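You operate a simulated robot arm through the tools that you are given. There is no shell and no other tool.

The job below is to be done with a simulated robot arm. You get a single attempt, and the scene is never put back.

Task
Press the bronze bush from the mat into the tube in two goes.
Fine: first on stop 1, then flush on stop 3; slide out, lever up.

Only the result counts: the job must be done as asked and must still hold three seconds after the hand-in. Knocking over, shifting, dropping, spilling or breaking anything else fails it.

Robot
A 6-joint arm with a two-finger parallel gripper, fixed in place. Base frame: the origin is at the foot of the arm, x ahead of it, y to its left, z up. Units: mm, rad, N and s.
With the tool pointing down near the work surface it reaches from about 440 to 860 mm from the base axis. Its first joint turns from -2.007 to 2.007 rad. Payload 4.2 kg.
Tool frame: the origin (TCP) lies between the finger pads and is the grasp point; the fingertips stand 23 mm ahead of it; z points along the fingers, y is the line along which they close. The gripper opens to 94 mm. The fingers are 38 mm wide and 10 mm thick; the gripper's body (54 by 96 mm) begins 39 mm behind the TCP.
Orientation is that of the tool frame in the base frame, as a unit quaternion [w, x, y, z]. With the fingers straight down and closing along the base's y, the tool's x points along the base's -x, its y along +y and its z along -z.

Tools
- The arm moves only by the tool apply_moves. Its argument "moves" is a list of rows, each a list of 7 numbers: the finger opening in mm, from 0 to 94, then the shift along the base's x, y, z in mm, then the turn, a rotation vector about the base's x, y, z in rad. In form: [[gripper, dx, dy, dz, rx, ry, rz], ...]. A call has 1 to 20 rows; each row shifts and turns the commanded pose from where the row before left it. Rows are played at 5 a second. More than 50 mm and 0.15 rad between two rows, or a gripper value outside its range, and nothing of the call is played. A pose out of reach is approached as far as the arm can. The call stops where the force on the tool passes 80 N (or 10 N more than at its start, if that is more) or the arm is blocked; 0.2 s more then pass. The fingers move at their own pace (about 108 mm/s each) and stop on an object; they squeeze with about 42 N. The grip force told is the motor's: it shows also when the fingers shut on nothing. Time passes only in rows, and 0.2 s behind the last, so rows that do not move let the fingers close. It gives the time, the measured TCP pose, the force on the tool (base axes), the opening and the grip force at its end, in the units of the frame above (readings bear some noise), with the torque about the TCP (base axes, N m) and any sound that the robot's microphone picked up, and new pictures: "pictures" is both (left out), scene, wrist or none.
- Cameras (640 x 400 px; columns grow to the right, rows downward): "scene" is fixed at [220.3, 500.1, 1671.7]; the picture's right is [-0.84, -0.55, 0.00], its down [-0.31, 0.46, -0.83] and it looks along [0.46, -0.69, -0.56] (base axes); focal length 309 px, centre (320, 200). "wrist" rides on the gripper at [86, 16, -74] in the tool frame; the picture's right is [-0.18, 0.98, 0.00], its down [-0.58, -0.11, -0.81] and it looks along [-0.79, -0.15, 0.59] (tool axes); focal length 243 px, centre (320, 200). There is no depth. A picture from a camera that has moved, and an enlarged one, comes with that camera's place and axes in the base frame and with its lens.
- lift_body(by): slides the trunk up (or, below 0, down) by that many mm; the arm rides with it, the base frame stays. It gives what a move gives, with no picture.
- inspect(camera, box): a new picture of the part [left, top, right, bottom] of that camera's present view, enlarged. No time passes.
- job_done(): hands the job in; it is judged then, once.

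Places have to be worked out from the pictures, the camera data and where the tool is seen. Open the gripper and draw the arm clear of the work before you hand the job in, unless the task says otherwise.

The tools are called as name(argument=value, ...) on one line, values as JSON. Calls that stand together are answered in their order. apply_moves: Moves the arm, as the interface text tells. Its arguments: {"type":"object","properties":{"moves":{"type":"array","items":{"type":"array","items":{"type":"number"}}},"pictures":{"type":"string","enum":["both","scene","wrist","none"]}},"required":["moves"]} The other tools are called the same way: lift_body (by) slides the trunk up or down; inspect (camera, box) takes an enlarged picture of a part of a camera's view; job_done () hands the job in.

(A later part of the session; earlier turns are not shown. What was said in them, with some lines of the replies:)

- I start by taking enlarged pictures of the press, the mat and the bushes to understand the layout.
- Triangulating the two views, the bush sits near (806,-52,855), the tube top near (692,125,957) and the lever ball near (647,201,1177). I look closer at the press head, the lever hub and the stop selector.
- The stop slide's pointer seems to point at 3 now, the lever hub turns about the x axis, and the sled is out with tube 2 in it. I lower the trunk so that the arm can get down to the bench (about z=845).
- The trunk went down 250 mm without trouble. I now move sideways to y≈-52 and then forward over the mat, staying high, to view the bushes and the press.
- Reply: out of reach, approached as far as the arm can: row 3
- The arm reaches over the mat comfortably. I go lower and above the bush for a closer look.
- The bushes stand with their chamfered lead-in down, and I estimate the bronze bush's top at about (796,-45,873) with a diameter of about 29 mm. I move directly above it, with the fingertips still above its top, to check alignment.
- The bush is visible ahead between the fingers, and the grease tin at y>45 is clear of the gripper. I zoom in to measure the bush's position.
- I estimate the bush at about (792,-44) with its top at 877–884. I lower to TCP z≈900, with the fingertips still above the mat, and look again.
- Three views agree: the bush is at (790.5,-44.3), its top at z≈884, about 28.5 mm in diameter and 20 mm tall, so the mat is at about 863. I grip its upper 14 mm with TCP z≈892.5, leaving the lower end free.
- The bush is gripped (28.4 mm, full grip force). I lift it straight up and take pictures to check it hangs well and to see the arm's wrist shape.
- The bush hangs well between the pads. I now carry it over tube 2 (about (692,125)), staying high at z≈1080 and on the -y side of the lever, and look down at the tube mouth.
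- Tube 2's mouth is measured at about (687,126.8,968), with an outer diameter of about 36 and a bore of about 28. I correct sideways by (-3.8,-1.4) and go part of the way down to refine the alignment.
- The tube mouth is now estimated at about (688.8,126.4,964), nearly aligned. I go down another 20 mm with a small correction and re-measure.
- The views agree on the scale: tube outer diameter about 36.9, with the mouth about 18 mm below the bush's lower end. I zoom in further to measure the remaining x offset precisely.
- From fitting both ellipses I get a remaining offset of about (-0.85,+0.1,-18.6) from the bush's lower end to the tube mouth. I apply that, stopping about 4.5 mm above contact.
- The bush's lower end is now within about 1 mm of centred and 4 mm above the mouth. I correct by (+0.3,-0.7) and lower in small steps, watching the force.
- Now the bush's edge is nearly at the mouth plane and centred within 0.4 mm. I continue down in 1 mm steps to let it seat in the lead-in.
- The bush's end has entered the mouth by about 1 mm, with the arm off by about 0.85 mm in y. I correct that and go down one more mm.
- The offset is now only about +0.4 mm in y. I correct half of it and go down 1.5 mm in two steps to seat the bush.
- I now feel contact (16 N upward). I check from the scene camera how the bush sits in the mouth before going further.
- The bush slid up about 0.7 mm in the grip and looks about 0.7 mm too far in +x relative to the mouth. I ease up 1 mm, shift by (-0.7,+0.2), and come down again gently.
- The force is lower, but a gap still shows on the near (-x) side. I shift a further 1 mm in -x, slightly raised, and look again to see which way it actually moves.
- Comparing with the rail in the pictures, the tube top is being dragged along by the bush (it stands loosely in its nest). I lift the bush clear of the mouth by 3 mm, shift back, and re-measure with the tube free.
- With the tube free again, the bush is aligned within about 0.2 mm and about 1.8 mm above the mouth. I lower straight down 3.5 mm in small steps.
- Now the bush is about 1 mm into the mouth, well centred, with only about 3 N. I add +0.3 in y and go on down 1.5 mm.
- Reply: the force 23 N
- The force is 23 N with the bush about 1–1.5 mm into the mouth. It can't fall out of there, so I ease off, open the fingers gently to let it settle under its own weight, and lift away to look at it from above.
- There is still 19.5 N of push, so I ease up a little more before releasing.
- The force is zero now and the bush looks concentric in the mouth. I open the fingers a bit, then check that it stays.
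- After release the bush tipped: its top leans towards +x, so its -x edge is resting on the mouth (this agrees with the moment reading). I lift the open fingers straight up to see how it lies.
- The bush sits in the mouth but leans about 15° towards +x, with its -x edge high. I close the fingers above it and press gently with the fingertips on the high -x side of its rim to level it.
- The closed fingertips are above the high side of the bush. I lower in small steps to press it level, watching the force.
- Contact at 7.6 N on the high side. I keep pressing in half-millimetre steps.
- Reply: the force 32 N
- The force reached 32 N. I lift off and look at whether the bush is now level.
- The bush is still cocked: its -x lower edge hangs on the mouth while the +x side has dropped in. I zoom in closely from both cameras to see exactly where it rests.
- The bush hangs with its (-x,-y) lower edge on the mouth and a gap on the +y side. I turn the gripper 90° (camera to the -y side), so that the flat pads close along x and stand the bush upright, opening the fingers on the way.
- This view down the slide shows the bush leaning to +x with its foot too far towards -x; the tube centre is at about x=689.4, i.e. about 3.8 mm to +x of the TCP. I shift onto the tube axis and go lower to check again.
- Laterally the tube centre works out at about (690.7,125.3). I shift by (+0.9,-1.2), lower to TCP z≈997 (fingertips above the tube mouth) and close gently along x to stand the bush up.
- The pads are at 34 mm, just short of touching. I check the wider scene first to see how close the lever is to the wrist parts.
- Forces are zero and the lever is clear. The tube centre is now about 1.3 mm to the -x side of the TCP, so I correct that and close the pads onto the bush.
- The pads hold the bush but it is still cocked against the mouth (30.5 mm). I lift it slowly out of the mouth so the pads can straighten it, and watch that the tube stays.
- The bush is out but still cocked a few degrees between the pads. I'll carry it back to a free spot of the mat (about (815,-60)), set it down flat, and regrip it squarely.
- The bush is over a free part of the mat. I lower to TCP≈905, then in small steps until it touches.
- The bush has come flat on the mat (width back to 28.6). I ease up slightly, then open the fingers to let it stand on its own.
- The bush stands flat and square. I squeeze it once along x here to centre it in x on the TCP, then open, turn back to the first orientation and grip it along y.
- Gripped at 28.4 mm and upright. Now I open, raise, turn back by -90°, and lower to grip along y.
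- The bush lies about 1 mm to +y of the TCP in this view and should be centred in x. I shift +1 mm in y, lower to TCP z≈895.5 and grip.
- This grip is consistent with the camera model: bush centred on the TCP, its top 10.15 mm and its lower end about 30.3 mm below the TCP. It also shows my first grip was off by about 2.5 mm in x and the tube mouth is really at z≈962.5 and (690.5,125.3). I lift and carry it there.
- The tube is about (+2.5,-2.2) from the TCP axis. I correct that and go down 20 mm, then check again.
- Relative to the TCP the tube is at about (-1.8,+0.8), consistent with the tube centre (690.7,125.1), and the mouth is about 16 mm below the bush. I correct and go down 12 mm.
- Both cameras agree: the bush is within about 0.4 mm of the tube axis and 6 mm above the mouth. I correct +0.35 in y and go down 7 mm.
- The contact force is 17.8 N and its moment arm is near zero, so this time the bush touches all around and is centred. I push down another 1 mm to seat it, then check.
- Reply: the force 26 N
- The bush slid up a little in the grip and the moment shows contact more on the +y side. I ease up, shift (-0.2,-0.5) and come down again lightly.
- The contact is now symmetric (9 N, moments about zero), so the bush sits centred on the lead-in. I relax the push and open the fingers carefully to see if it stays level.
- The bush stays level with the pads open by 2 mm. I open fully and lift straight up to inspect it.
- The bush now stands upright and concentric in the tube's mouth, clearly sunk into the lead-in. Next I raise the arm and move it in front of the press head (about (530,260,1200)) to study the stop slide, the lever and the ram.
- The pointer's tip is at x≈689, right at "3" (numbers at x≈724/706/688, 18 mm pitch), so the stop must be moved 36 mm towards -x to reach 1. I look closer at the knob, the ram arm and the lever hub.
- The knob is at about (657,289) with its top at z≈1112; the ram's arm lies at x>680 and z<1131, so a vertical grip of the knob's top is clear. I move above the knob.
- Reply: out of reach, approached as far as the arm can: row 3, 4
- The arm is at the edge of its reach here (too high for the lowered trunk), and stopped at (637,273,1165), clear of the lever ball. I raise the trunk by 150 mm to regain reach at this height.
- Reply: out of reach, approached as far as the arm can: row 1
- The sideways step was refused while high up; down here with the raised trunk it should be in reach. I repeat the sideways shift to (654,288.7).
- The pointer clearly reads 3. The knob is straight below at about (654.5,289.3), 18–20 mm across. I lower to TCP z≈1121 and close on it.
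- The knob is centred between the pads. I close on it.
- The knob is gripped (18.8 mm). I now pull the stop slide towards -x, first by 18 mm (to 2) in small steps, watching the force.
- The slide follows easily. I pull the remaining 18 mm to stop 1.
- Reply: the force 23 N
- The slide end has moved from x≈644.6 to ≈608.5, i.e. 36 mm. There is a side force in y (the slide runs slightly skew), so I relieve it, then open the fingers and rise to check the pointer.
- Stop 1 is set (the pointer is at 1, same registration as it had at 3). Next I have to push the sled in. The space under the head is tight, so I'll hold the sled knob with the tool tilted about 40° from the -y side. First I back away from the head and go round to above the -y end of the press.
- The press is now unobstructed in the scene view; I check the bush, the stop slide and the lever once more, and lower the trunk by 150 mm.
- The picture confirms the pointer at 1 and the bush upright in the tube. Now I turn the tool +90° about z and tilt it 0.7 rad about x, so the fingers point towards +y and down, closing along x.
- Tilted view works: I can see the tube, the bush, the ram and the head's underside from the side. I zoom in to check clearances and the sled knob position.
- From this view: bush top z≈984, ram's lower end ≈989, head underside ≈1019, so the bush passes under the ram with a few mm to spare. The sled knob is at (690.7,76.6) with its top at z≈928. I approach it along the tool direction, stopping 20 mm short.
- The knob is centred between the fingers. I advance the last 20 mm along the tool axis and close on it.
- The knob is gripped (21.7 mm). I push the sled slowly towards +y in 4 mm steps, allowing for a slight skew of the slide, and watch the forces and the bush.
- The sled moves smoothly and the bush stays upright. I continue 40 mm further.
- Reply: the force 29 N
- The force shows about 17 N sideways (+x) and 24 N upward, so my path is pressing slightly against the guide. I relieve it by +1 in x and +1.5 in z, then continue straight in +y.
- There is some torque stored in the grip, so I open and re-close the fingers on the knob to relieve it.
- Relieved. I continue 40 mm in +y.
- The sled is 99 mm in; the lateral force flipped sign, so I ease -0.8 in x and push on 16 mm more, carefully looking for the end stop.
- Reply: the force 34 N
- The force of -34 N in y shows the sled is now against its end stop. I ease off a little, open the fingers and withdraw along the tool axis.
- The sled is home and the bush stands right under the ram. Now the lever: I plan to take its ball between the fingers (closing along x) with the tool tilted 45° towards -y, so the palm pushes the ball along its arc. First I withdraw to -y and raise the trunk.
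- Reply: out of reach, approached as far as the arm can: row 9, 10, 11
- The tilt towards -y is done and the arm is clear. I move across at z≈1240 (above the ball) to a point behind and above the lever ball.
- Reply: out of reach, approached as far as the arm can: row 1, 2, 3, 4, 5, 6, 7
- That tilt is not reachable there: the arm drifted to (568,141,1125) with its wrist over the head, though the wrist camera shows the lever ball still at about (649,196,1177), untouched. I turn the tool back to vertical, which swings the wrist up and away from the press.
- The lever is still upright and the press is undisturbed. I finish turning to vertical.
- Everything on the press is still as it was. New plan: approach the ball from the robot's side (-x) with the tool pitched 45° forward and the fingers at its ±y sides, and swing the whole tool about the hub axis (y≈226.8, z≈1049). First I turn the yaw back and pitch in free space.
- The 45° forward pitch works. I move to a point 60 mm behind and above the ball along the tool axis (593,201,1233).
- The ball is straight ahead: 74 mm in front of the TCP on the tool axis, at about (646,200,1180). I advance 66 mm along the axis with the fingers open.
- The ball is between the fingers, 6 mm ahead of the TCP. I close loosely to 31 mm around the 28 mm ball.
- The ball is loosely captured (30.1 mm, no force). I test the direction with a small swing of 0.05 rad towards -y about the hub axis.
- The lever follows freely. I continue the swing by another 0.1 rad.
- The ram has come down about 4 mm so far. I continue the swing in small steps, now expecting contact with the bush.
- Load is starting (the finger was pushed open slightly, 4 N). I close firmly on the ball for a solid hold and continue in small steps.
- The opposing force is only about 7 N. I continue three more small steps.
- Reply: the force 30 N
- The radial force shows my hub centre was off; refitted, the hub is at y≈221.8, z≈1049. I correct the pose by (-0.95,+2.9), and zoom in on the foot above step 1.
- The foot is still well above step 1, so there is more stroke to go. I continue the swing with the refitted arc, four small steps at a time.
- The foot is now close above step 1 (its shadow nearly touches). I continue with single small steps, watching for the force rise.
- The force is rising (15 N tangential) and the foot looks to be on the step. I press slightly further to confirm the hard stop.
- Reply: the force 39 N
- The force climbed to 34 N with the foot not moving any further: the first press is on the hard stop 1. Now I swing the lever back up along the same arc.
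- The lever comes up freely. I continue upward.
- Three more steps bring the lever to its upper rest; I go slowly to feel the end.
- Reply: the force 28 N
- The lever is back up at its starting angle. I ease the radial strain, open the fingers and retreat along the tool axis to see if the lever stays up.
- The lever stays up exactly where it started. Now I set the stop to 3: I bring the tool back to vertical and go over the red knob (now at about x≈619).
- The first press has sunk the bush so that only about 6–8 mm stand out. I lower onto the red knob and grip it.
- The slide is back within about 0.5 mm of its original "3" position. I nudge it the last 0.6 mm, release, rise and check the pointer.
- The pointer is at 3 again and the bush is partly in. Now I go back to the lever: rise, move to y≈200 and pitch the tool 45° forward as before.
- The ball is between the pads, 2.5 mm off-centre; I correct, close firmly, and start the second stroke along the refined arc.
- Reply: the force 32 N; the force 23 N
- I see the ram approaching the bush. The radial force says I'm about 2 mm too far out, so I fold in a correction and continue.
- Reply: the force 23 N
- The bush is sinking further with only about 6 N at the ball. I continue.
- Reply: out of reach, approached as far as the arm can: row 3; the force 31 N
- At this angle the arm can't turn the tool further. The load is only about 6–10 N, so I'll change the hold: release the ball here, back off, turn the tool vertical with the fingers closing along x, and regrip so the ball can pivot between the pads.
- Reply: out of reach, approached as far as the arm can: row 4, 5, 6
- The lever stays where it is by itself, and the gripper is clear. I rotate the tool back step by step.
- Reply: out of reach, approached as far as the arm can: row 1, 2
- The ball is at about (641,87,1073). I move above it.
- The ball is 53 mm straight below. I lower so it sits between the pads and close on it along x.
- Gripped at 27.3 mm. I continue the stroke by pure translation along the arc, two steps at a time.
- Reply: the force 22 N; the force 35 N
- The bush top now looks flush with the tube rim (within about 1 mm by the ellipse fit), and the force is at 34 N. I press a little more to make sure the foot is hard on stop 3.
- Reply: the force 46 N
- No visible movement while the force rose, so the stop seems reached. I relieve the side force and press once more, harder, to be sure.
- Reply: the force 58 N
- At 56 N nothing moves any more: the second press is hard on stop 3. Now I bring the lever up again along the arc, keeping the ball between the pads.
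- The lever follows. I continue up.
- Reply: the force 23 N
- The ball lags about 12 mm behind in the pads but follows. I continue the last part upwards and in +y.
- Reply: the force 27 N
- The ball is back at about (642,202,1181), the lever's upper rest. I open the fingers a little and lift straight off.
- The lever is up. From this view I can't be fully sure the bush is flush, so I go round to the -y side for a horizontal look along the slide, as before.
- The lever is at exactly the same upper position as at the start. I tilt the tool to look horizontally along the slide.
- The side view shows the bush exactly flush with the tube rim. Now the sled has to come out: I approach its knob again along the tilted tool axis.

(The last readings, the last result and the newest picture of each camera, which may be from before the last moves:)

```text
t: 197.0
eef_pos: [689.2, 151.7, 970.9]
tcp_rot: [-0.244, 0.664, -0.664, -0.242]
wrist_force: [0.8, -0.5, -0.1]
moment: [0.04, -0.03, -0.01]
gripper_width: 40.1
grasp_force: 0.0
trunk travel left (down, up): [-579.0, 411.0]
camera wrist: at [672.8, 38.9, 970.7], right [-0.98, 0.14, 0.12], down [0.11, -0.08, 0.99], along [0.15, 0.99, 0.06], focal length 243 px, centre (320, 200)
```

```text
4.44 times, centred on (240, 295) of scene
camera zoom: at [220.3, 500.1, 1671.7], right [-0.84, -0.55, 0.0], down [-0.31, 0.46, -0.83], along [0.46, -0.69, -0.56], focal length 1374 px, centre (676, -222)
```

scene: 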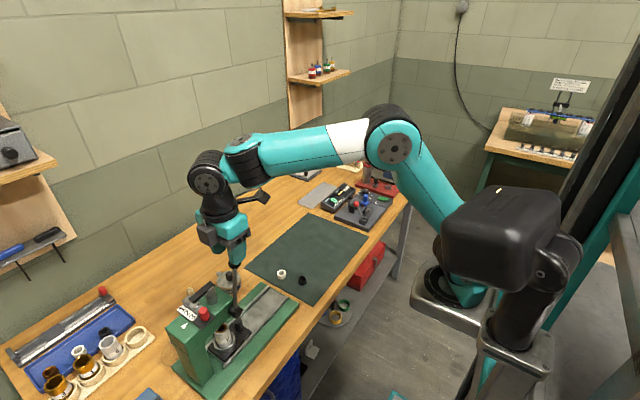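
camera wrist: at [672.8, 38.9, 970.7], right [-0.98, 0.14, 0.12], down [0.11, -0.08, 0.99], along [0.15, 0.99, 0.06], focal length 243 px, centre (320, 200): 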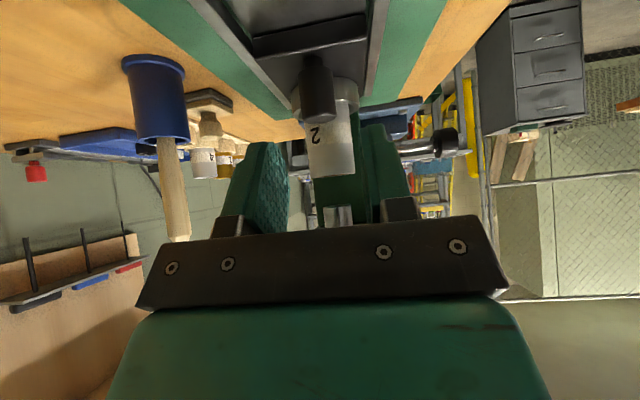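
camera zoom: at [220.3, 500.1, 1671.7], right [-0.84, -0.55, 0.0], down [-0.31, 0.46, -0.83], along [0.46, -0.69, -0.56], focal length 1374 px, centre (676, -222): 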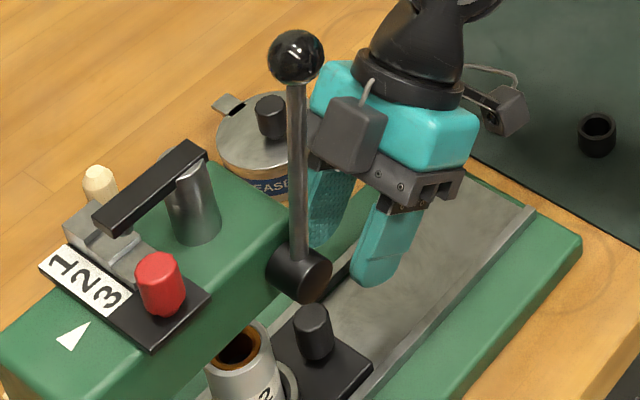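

apply_moves(moves=[[40, 1.2, 13, -15, 0, 0, 0], [40, 0.8, 13, -15, 0, 0, 0], [40, 0, 12.5, -14.5, 0, 0, 0], [40, 0, 0, 0, 0, 0, 0]], pictures="wrist")

inspect(camera="wrist", box=[240, 80, 400, 240])

```text
t: 198.0
eef_pos: [692.2, 191.2, 926.6]
tcp_rot: [-0.245, 0.664, -0.664, -0.242]
wrist_force: [-0.5, -1.0, -0.7]
moment: [0.0, -0.02, -0.01]
gripper_width: 40.1
grasp_force: 0.1
trunk travel left (down, up): [-579.0, 411.0]
camera wrist: at [675.8, 77.5, 926.3], right [-0.98, 0.14, 0.12], down [0.11, -0.08, 0.99], along [0.15, 0.99, 0.06], focal length 243 px, centre (320, 200)
```

wrist: 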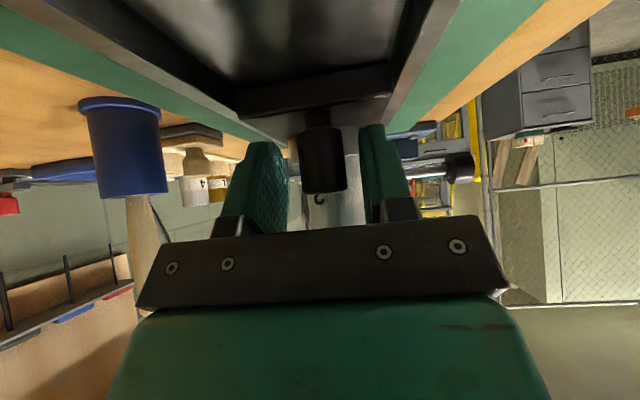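

```text
2.50 times, centred on (320, 160) of wrist
camera zoom: at [675.8, 77.5, 926.3], right [-0.98, 0.14, 0.12], down [0.11, -0.08, 0.99], along [0.15, 0.99, 0.06], focal length 606 px, centre (320, 300)
```

zoom: 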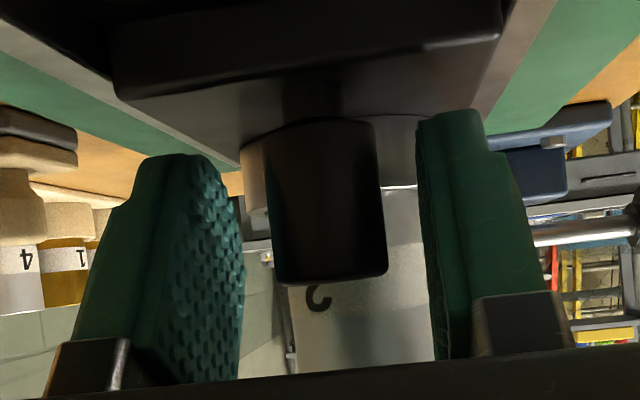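

The knob is between the fingers. I close on it and pull the sled out in small steps.

apply_moves(moves=[[34, -1.6, 0, 0, 0, 0, 0], [24, 0, 0, 0, 0, 0, 0], [15, 0, 0, 0, 0, 0, 0], [15, 0, 0, 0, 0, 0, 0], [15, 0, -3, 0, 0, 0, 0], [15, 0, -4, 0, 0, 0, 0], [15, 0, -4, 0, 0, 0, 0], [15, 0, -4, 0, 0, 0, 0], [15, 0, -4, 0, 0, 0, 0], [15, 0, 0, 0, 0, 0, 0]], pictures="none")

inspect(camera="scene", box=[190, 250, 290, 340])

```text
t: 200.2
eef_pos: [690.2, 171.5, 927.5]
tcp_rot: [0.244, -0.664, 0.664, 0.243]
wrist_force: [-23.5, 0.8, -3.5]
moment: [1.27, 0.17, 0.14]
gripper_width: 21.3
grasp_force: 44.8
trunk travel left (down, up): [-579.0, 411.0]
```

```text
4.44 times, centred on (240, 295) of scene
camera zoom: at [220.3, 500.1, 1671.7], right [-0.84, -0.55, 0.0], down [-0.31, 0.46, -0.83], along [0.46, -0.69, -0.56], focal length 1374 px, centre (676, -222)
```

zoom: 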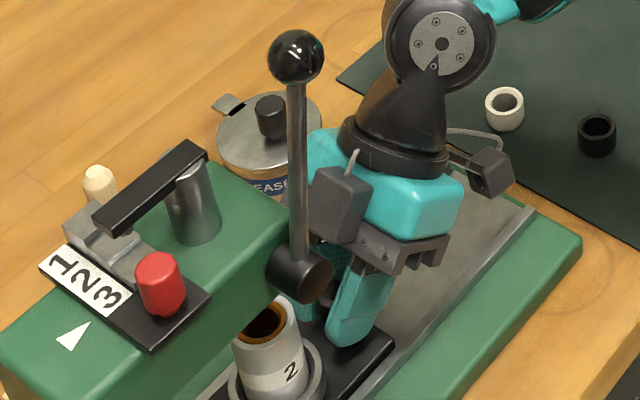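

The sled comes out. I correct -1.2 in x and continue.

apply_moves(moves=[[15, -0.6, -2, 0, 0, 0, 0], [15, -0.6, -3, 0, 0, 0, 0], [15, 0, -4, 0, 0, 0, 0], [15, 0, -4, 0, 0, 0, 0], [15, 0, -4, 0, 0, 0, 0], [15, 0, -4, 0, 0, 0, 0], [15, 0, -4, 0, 0, 0, 0], [15, 0, -4, 0, 0, 0, 0], [15, 0, -4, 0, 0, 0, 0], [15, 0, -4, 0, 0, 0, 0], [15, 0, 0, 0, 0, 0, 0]], pictures="none")

inspect(camera="scene", box=[200, 240, 310, 340])

```text
t: 202.6
eef_pos: [689.5, 132.3, 926.8]
tcp_rot: [-0.244, 0.664, -0.664, -0.242]
wrist_force: [9.0, 0.1, -6.7]
moment: [-0.67, 0.29, -0.06]
gripper_width: 21.3
grasp_force: 45.0
trunk travel left (down, up): [-579.0, 411.0]
```

```text
4.00 times, centred on (255, 290) of scene
camera zoom: at [220.3, 500.1, 1671.7], right [-0.84, -0.55, 0.0], down [-0.31, 0.46, -0.83], along [0.46, -0.69, -0.56], focal length 1236 px, centre (580, -160)
```

zoom: 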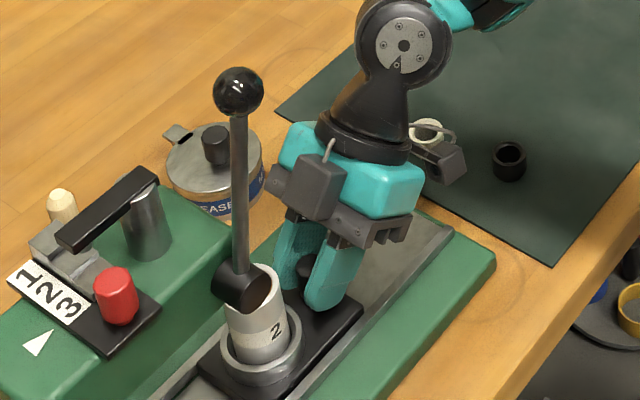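

apply_moves(moves=[[15, 0.4, -4, 0, 0, 0, 0], [15, 0.3, -4, 0, 0, 0, 0], [15, 0, -4, 0, 0, 0, 0], [15, 0, -4, 0, 0, 0, 0], [15, 0, -4, 0, 0, 0, 0], [15, 0, -4, 0, 0, 0, 0], [15, 0, -4, 0, 0, 0, 0], [15, 0, -4, 0, 0, 0, 0], [15, 0, -4, 0, 0, 0, 0], [15, 0, -4, 0, 0, 0, 0], [15, 0, 0, 0, 0, 0, 0]], pictures="none")

apply_moves(moves=[[15, 0, -3, 0, 0, 0, 0], [15, 0, -3, 0, 0, 0, 0], [15, 0, -3, 0, 0, 0, 0], [15, 0, -3, 0, 0, 0, 0], [15, 0, -3, 0, 0, 0, 0], [15, 0, 0, 0, 0, 0, 0]], pictures="none")

inspect(camera="scene", box=[200, 240, 310, 340])

```text
t: 205.0
eef_pos: [690.0, 92.4, 925.4]
tcp_rot: [0.245, -0.664, 0.664, 0.242]
wrist_force: [5.5, -0.1, 2.3]
moment: [0.44, 0.34, -0.06]
gripper_width: 21.2
grasp_force: 45.2
trunk travel left (down, up): [-579.0, 411.0]
```

```text
t: 206.4
eef_pos: [690.5, 78.6, 925.9]
tcp_rot: [-0.243, 0.665, -0.664, -0.243]
wrist_force: [-4.1, -1.6, 3.4]
moment: [0.55, 0.22, 0.21]
gripper_width: 21.3
grasp_force: 45.2
trunk travel left (down, up): [-579.0, 411.0]
```

```text
4.00 times, centred on (255, 290) of scene
camera zoom: at [220.3, 500.1, 1671.7], right [-0.84, -0.55, 0.0], down [-0.31, 0.46, -0.83], along [0.46, -0.69, -0.56], focal length 1236 px, centre (580, -160)
```

zoom: 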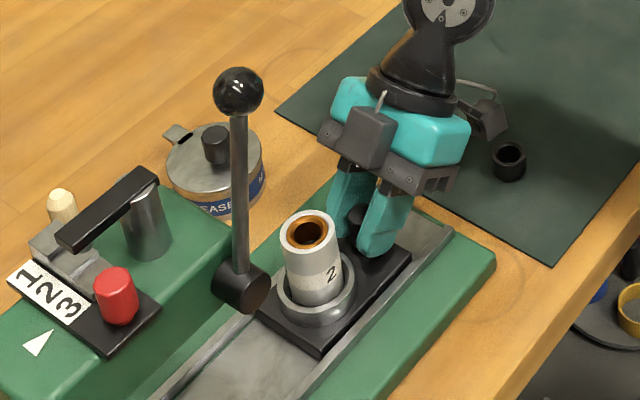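

The sled is 111 mm out of 121. I pull the rest in 2 mm steps, feeling for its outer end.

apply_moves(moves=[[15, 0, -2, 0, 0, 0, 0], [15, 0, -2, 0, 0, 0, 0], [15, 0, -2, 0, 0, 0, 0], [15, 0, -2, 0, 0, 0, 0], [15, 0, 0, 0, 0, 0, 0]], pictures="none")

apply_moves(moves=[[15, 0, -1, 0, 0, 0, 0], [15, 0, -1, 0, 0, 0, 0], [15, 0, -1, 0, 0, 0, 0], [15, 0, 0, 0, 0, 0, 0]], pictures="wrist")

inspect(camera="scene", box=[200, 240, 310, 340])

```text
t: 207.6
eef_pos: [689.0, 71.8, 925.2]
tcp_rot: [-0.243, 0.664, -0.664, -0.242]
wrist_force: [-9.3, 0.1, 1.8]
moment: [-0.16, 0.22, -0.02]
gripper_width: 21.2
grasp_force: 44.9
trunk travel left (down, up): [-579.0, 411.0]
```

```text
t: 208.6
eef_pos: [689.3, 69.7, 926.4]
tcp_rot: [-0.244, 0.665, -0.663, -0.243]
wrist_force: [-10.0, 30.2, 2.0]
moment: [-0.09, 0.37, -0.03]
gripper_width: 21.2
grasp_force: 44.9
trunk travel left (down, up): [-579.0, 411.0]
camera wrist: at [674.3, -42.7, 926.1], right [-0.98, 0.14, 0.12], down [0.11, -0.08, 0.99], along [0.15, 0.99, 0.06], focal length 243 px, centre (320, 200)
```

wrist: 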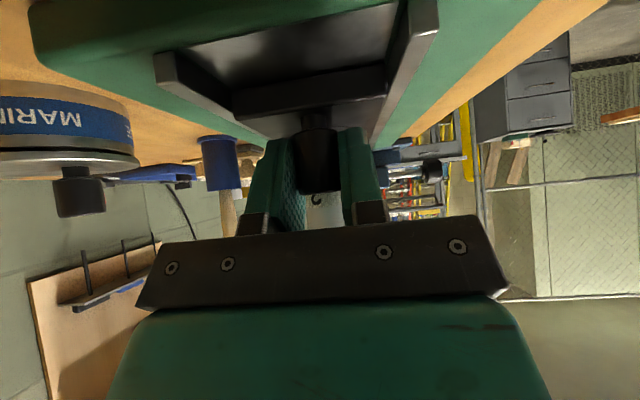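

```text
4.00 times, centred on (255, 290) of scene
camera zoom: at [220.3, 500.1, 1671.7], right [-0.84, -0.55, 0.0], down [-0.31, 0.46, -0.83], along [0.46, -0.69, -0.56], focal length 1236 px, centre (580, -160)
```

zoom: 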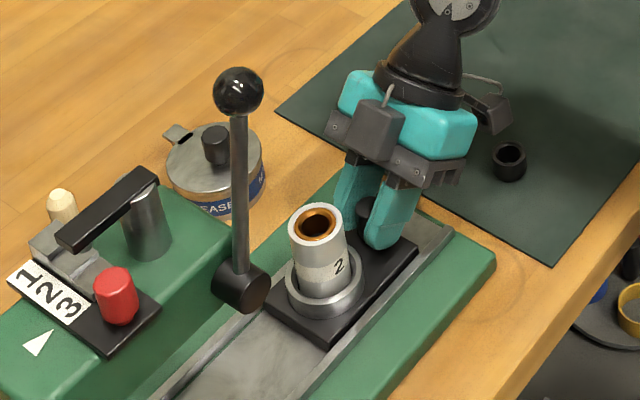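

The 30 N in +y shows the sled is against its outer end: fully out. I ease off, open the fingers and withdraw along the tool axis.

apply_moves(moves=[[15, 0, 1.8, 0, 0, 0, 0], [24, 0, 0, 0, 0, 0, 0], [38, 0, 0, 0, 0, 0, 0], [44, 0, 0, 0, 0, 0, 0], [44, 0, -13, 15, 0, 0, 0], [44, 0, -26, 30, 0, 0, 0], [44, 0, -30, 35, 0, 0, 0], [44, 0, -10, 40, 0, 0, 0], [44, 0, 0, 0, 0, 0, 0]], pictures="both")

inspect(camera="scene", box=[235, 275, 275, 305])

inspect(camera="scene", box=[170, 240, 310, 350])

```text
t: 210.6
eef_pos: [690.8, -6.0, 1044.6]
tcp_rot: [-0.243, 0.665, -0.664, -0.242]
wrist_force: [0.0, 0.1, 0.1]
moment: [-0.02, -0.01, 0.02]
gripper_width: 44.0
grasp_force: 0.1
trunk travel left (down, up): [-579.0, 411.0]
camera wrist: at [674.0, -120.2, 1045.5], right [-0.98, 0.14, 0.12], down [0.11, -0.08, 0.99], along [0.15, 0.99, 0.06], focal length 243 px, centre (320, 200)
```

scene: 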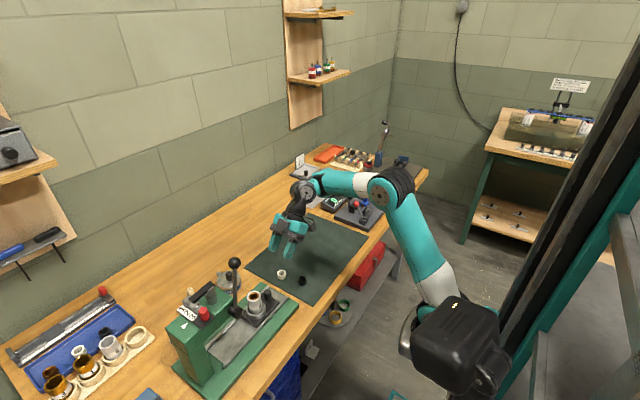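
wrist: 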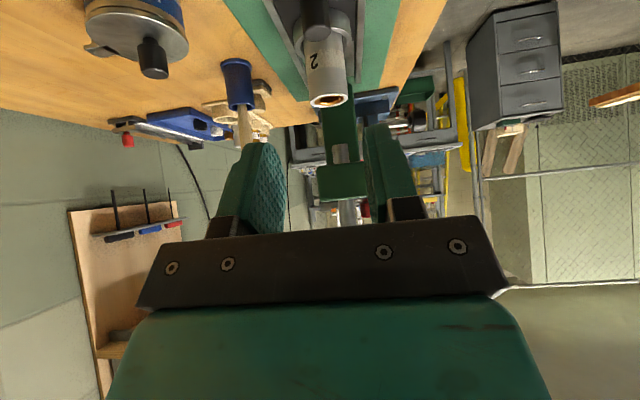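

```text
13.33 times, centred on (255, 290) of scene
camera zoom: at [220.3, 500.1, 1671.7], right [-0.84, -0.55, 0.0], down [-0.31, 0.46, -0.83], along [0.46, -0.69, -0.56], focal length 4120 px, centre (1187, -1000)
```

zoom: 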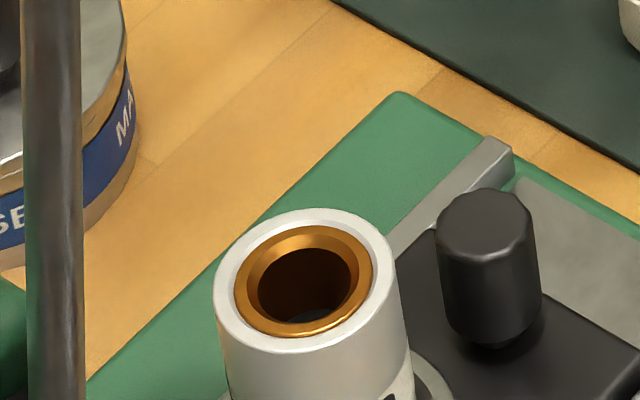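

```text
3.64 times, centred on (240, 295) of scene
camera zoom: at [220.3, 500.1, 1671.7], right [-0.84, -0.55, 0.0], down [-0.31, 0.46, -0.83], along [0.46, -0.69, -0.56], focal length 1124 px, centre (611, -146)
```

zoom: 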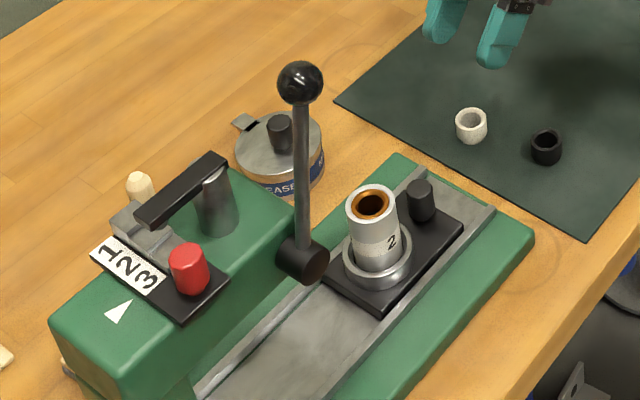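

inspect(camera="wrist", box=[295, 60, 360, 115])

inspect(camera="scene", box=[0, 270, 170, 400])

```text
7.27 times, centred on (328, 88) of wrist
camera zoom: at [674.0, -120.2, 1045.5], right [-0.98, 0.14, 0.12], down [0.11, -0.08, 0.99], along [0.15, 0.99, 0.06], focal length 1764 px, centre (266, 1018)
```

zoom: 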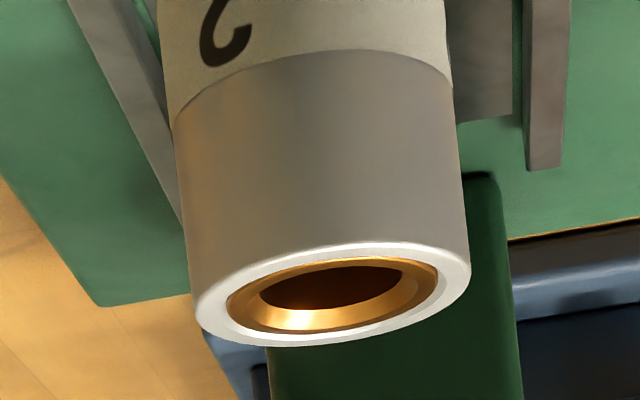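

```text
3.08 times, centred on (85, 335) of scene
camera zoom: at [220.3, 500.1, 1671.7], right [-0.84, -0.55, 0.0], down [-0.31, 0.46, -0.83], along [0.46, -0.69, -0.56], focal length 951 px, centre (1043, -215)
```

zoom: 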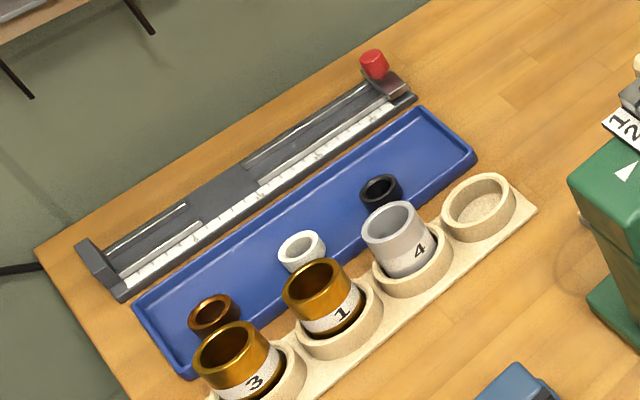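

The bush is flush all round in tube 2, the sled is out, the lever is up, and the other items are where they were. I open the gripper fully and raise the arm well clear before handing in.

apply_moves(moves=[[70, 0, -30, 30, 0, 0, 0], [80, -20, -30, 30, 0, 0, 0], [80, -30, -10, 30, 0, 0, 0], [80, 0, 0, 0, 0, 0, 0]], pictures="none")

lift_body(by=120)

apply_moves(moves=[[80, 0, 0, 0, 0, 0, 0], [80, 0, 0, 0, 0, 0, 0], [80, 0, 0, 0, 0, 0, 0], [80, 0, 0, 0, 0, 0, 0], [80, 0, 0, 0, 0, 0, 0]], pictures="scene")

inspect(camera="scene", box=[160, 230, 330, 350])

```text
t: 211.6
eef_pos: [625.3, -66.1, 1106.1]
tcp_rot: [0.245, -0.664, 0.664, 0.241]
wrist_force: [0.0, -0.3, 0.1]
moment: [-0.03, -0.01, 0.01]
gripper_width: 79.8
grasp_force: 0.0
out of reach, approached as far as the arm can: row 2, 3
trunk travel left (down, up): [-579.0, 411.0]
```

```text
t: 213.1
eef_pos: [625.9, -64.7, 1227.5]
tcp_rot: [-0.244, 0.664, -0.664, -0.24]
wrist_force: [0.3, 0.1, 0.2]
moment: [-0.01, 0.01, 0.02]
gripper_width: 79.8
grasp_force: 0.1
trunk travel left (down, up): [-699.0, 291.0]
```

```text
t: 214.3
eef_pos: [627.6, -64.0, 1226.5]
tcp_rot: [-0.244, 0.665, -0.664, -0.24]
wrist_force: [-0.2, 0.2, 0.6]
moment: [0.0, -0.01, -0.03]
gripper_width: 80.0
grasp_force: 0.0
trunk travel left (down, up): [-699.0, 291.0]
```

scene: 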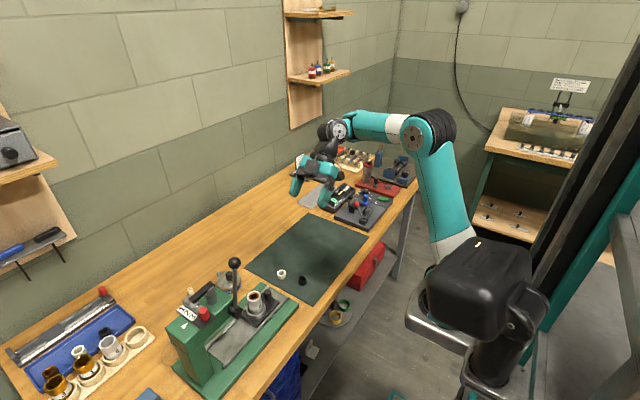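

```text
3.33 times, centred on (245, 290) of scene
camera zoom: at [220.3, 500.1, 1671.7], right [-0.84, -0.55, 0.0], down [-0.31, 0.46, -0.83], along [0.46, -0.69, -0.56], focal length 1030 px, centre (570, -100)
```

zoom: 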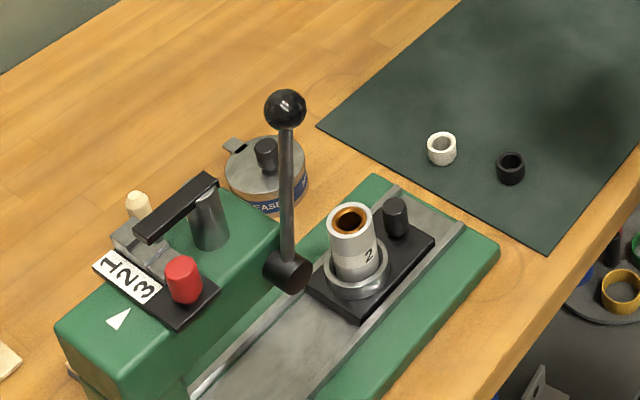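

The final pictures show the job as asked: bush flush in tube 2, stop at 3 after the two presses, sled out, lever up, gripper open and clear, and nothing else moved. I hand it in.

job_done()

```text
The job is handed in.
```

The bronze bush from the mat is pressed flush into tube 2, and I've handed the job in. No verdict has come back yet.

- **First press (stop 1):** I moved the stop from 3 to 1, slid the sled in and pulled the lever down. The lever force rose to about 34 N with no further movement.
- **Second press (stop 3):** I set the stop back to 3 and pressed again, up to about 56 N with no further movement. A side view then showed the bush level with the tube rim.
- **Final state:** The sled is fully out, the lever is back at its starting position, and the gripper is open and clear. The stop is left on 3, as I found it.

The first placement of the bush went wrong: it sat crooked in the tube mouth. I took it back to the mat, squared it in the gripper and placed it again. That handling also shifted the loose tube slightly in its holder.

At one point the arm drifted over the press head on a move it couldn't reach. The pictures afterwards showed nothing had been touched. In the final pictures everything else on the bench is where it started.
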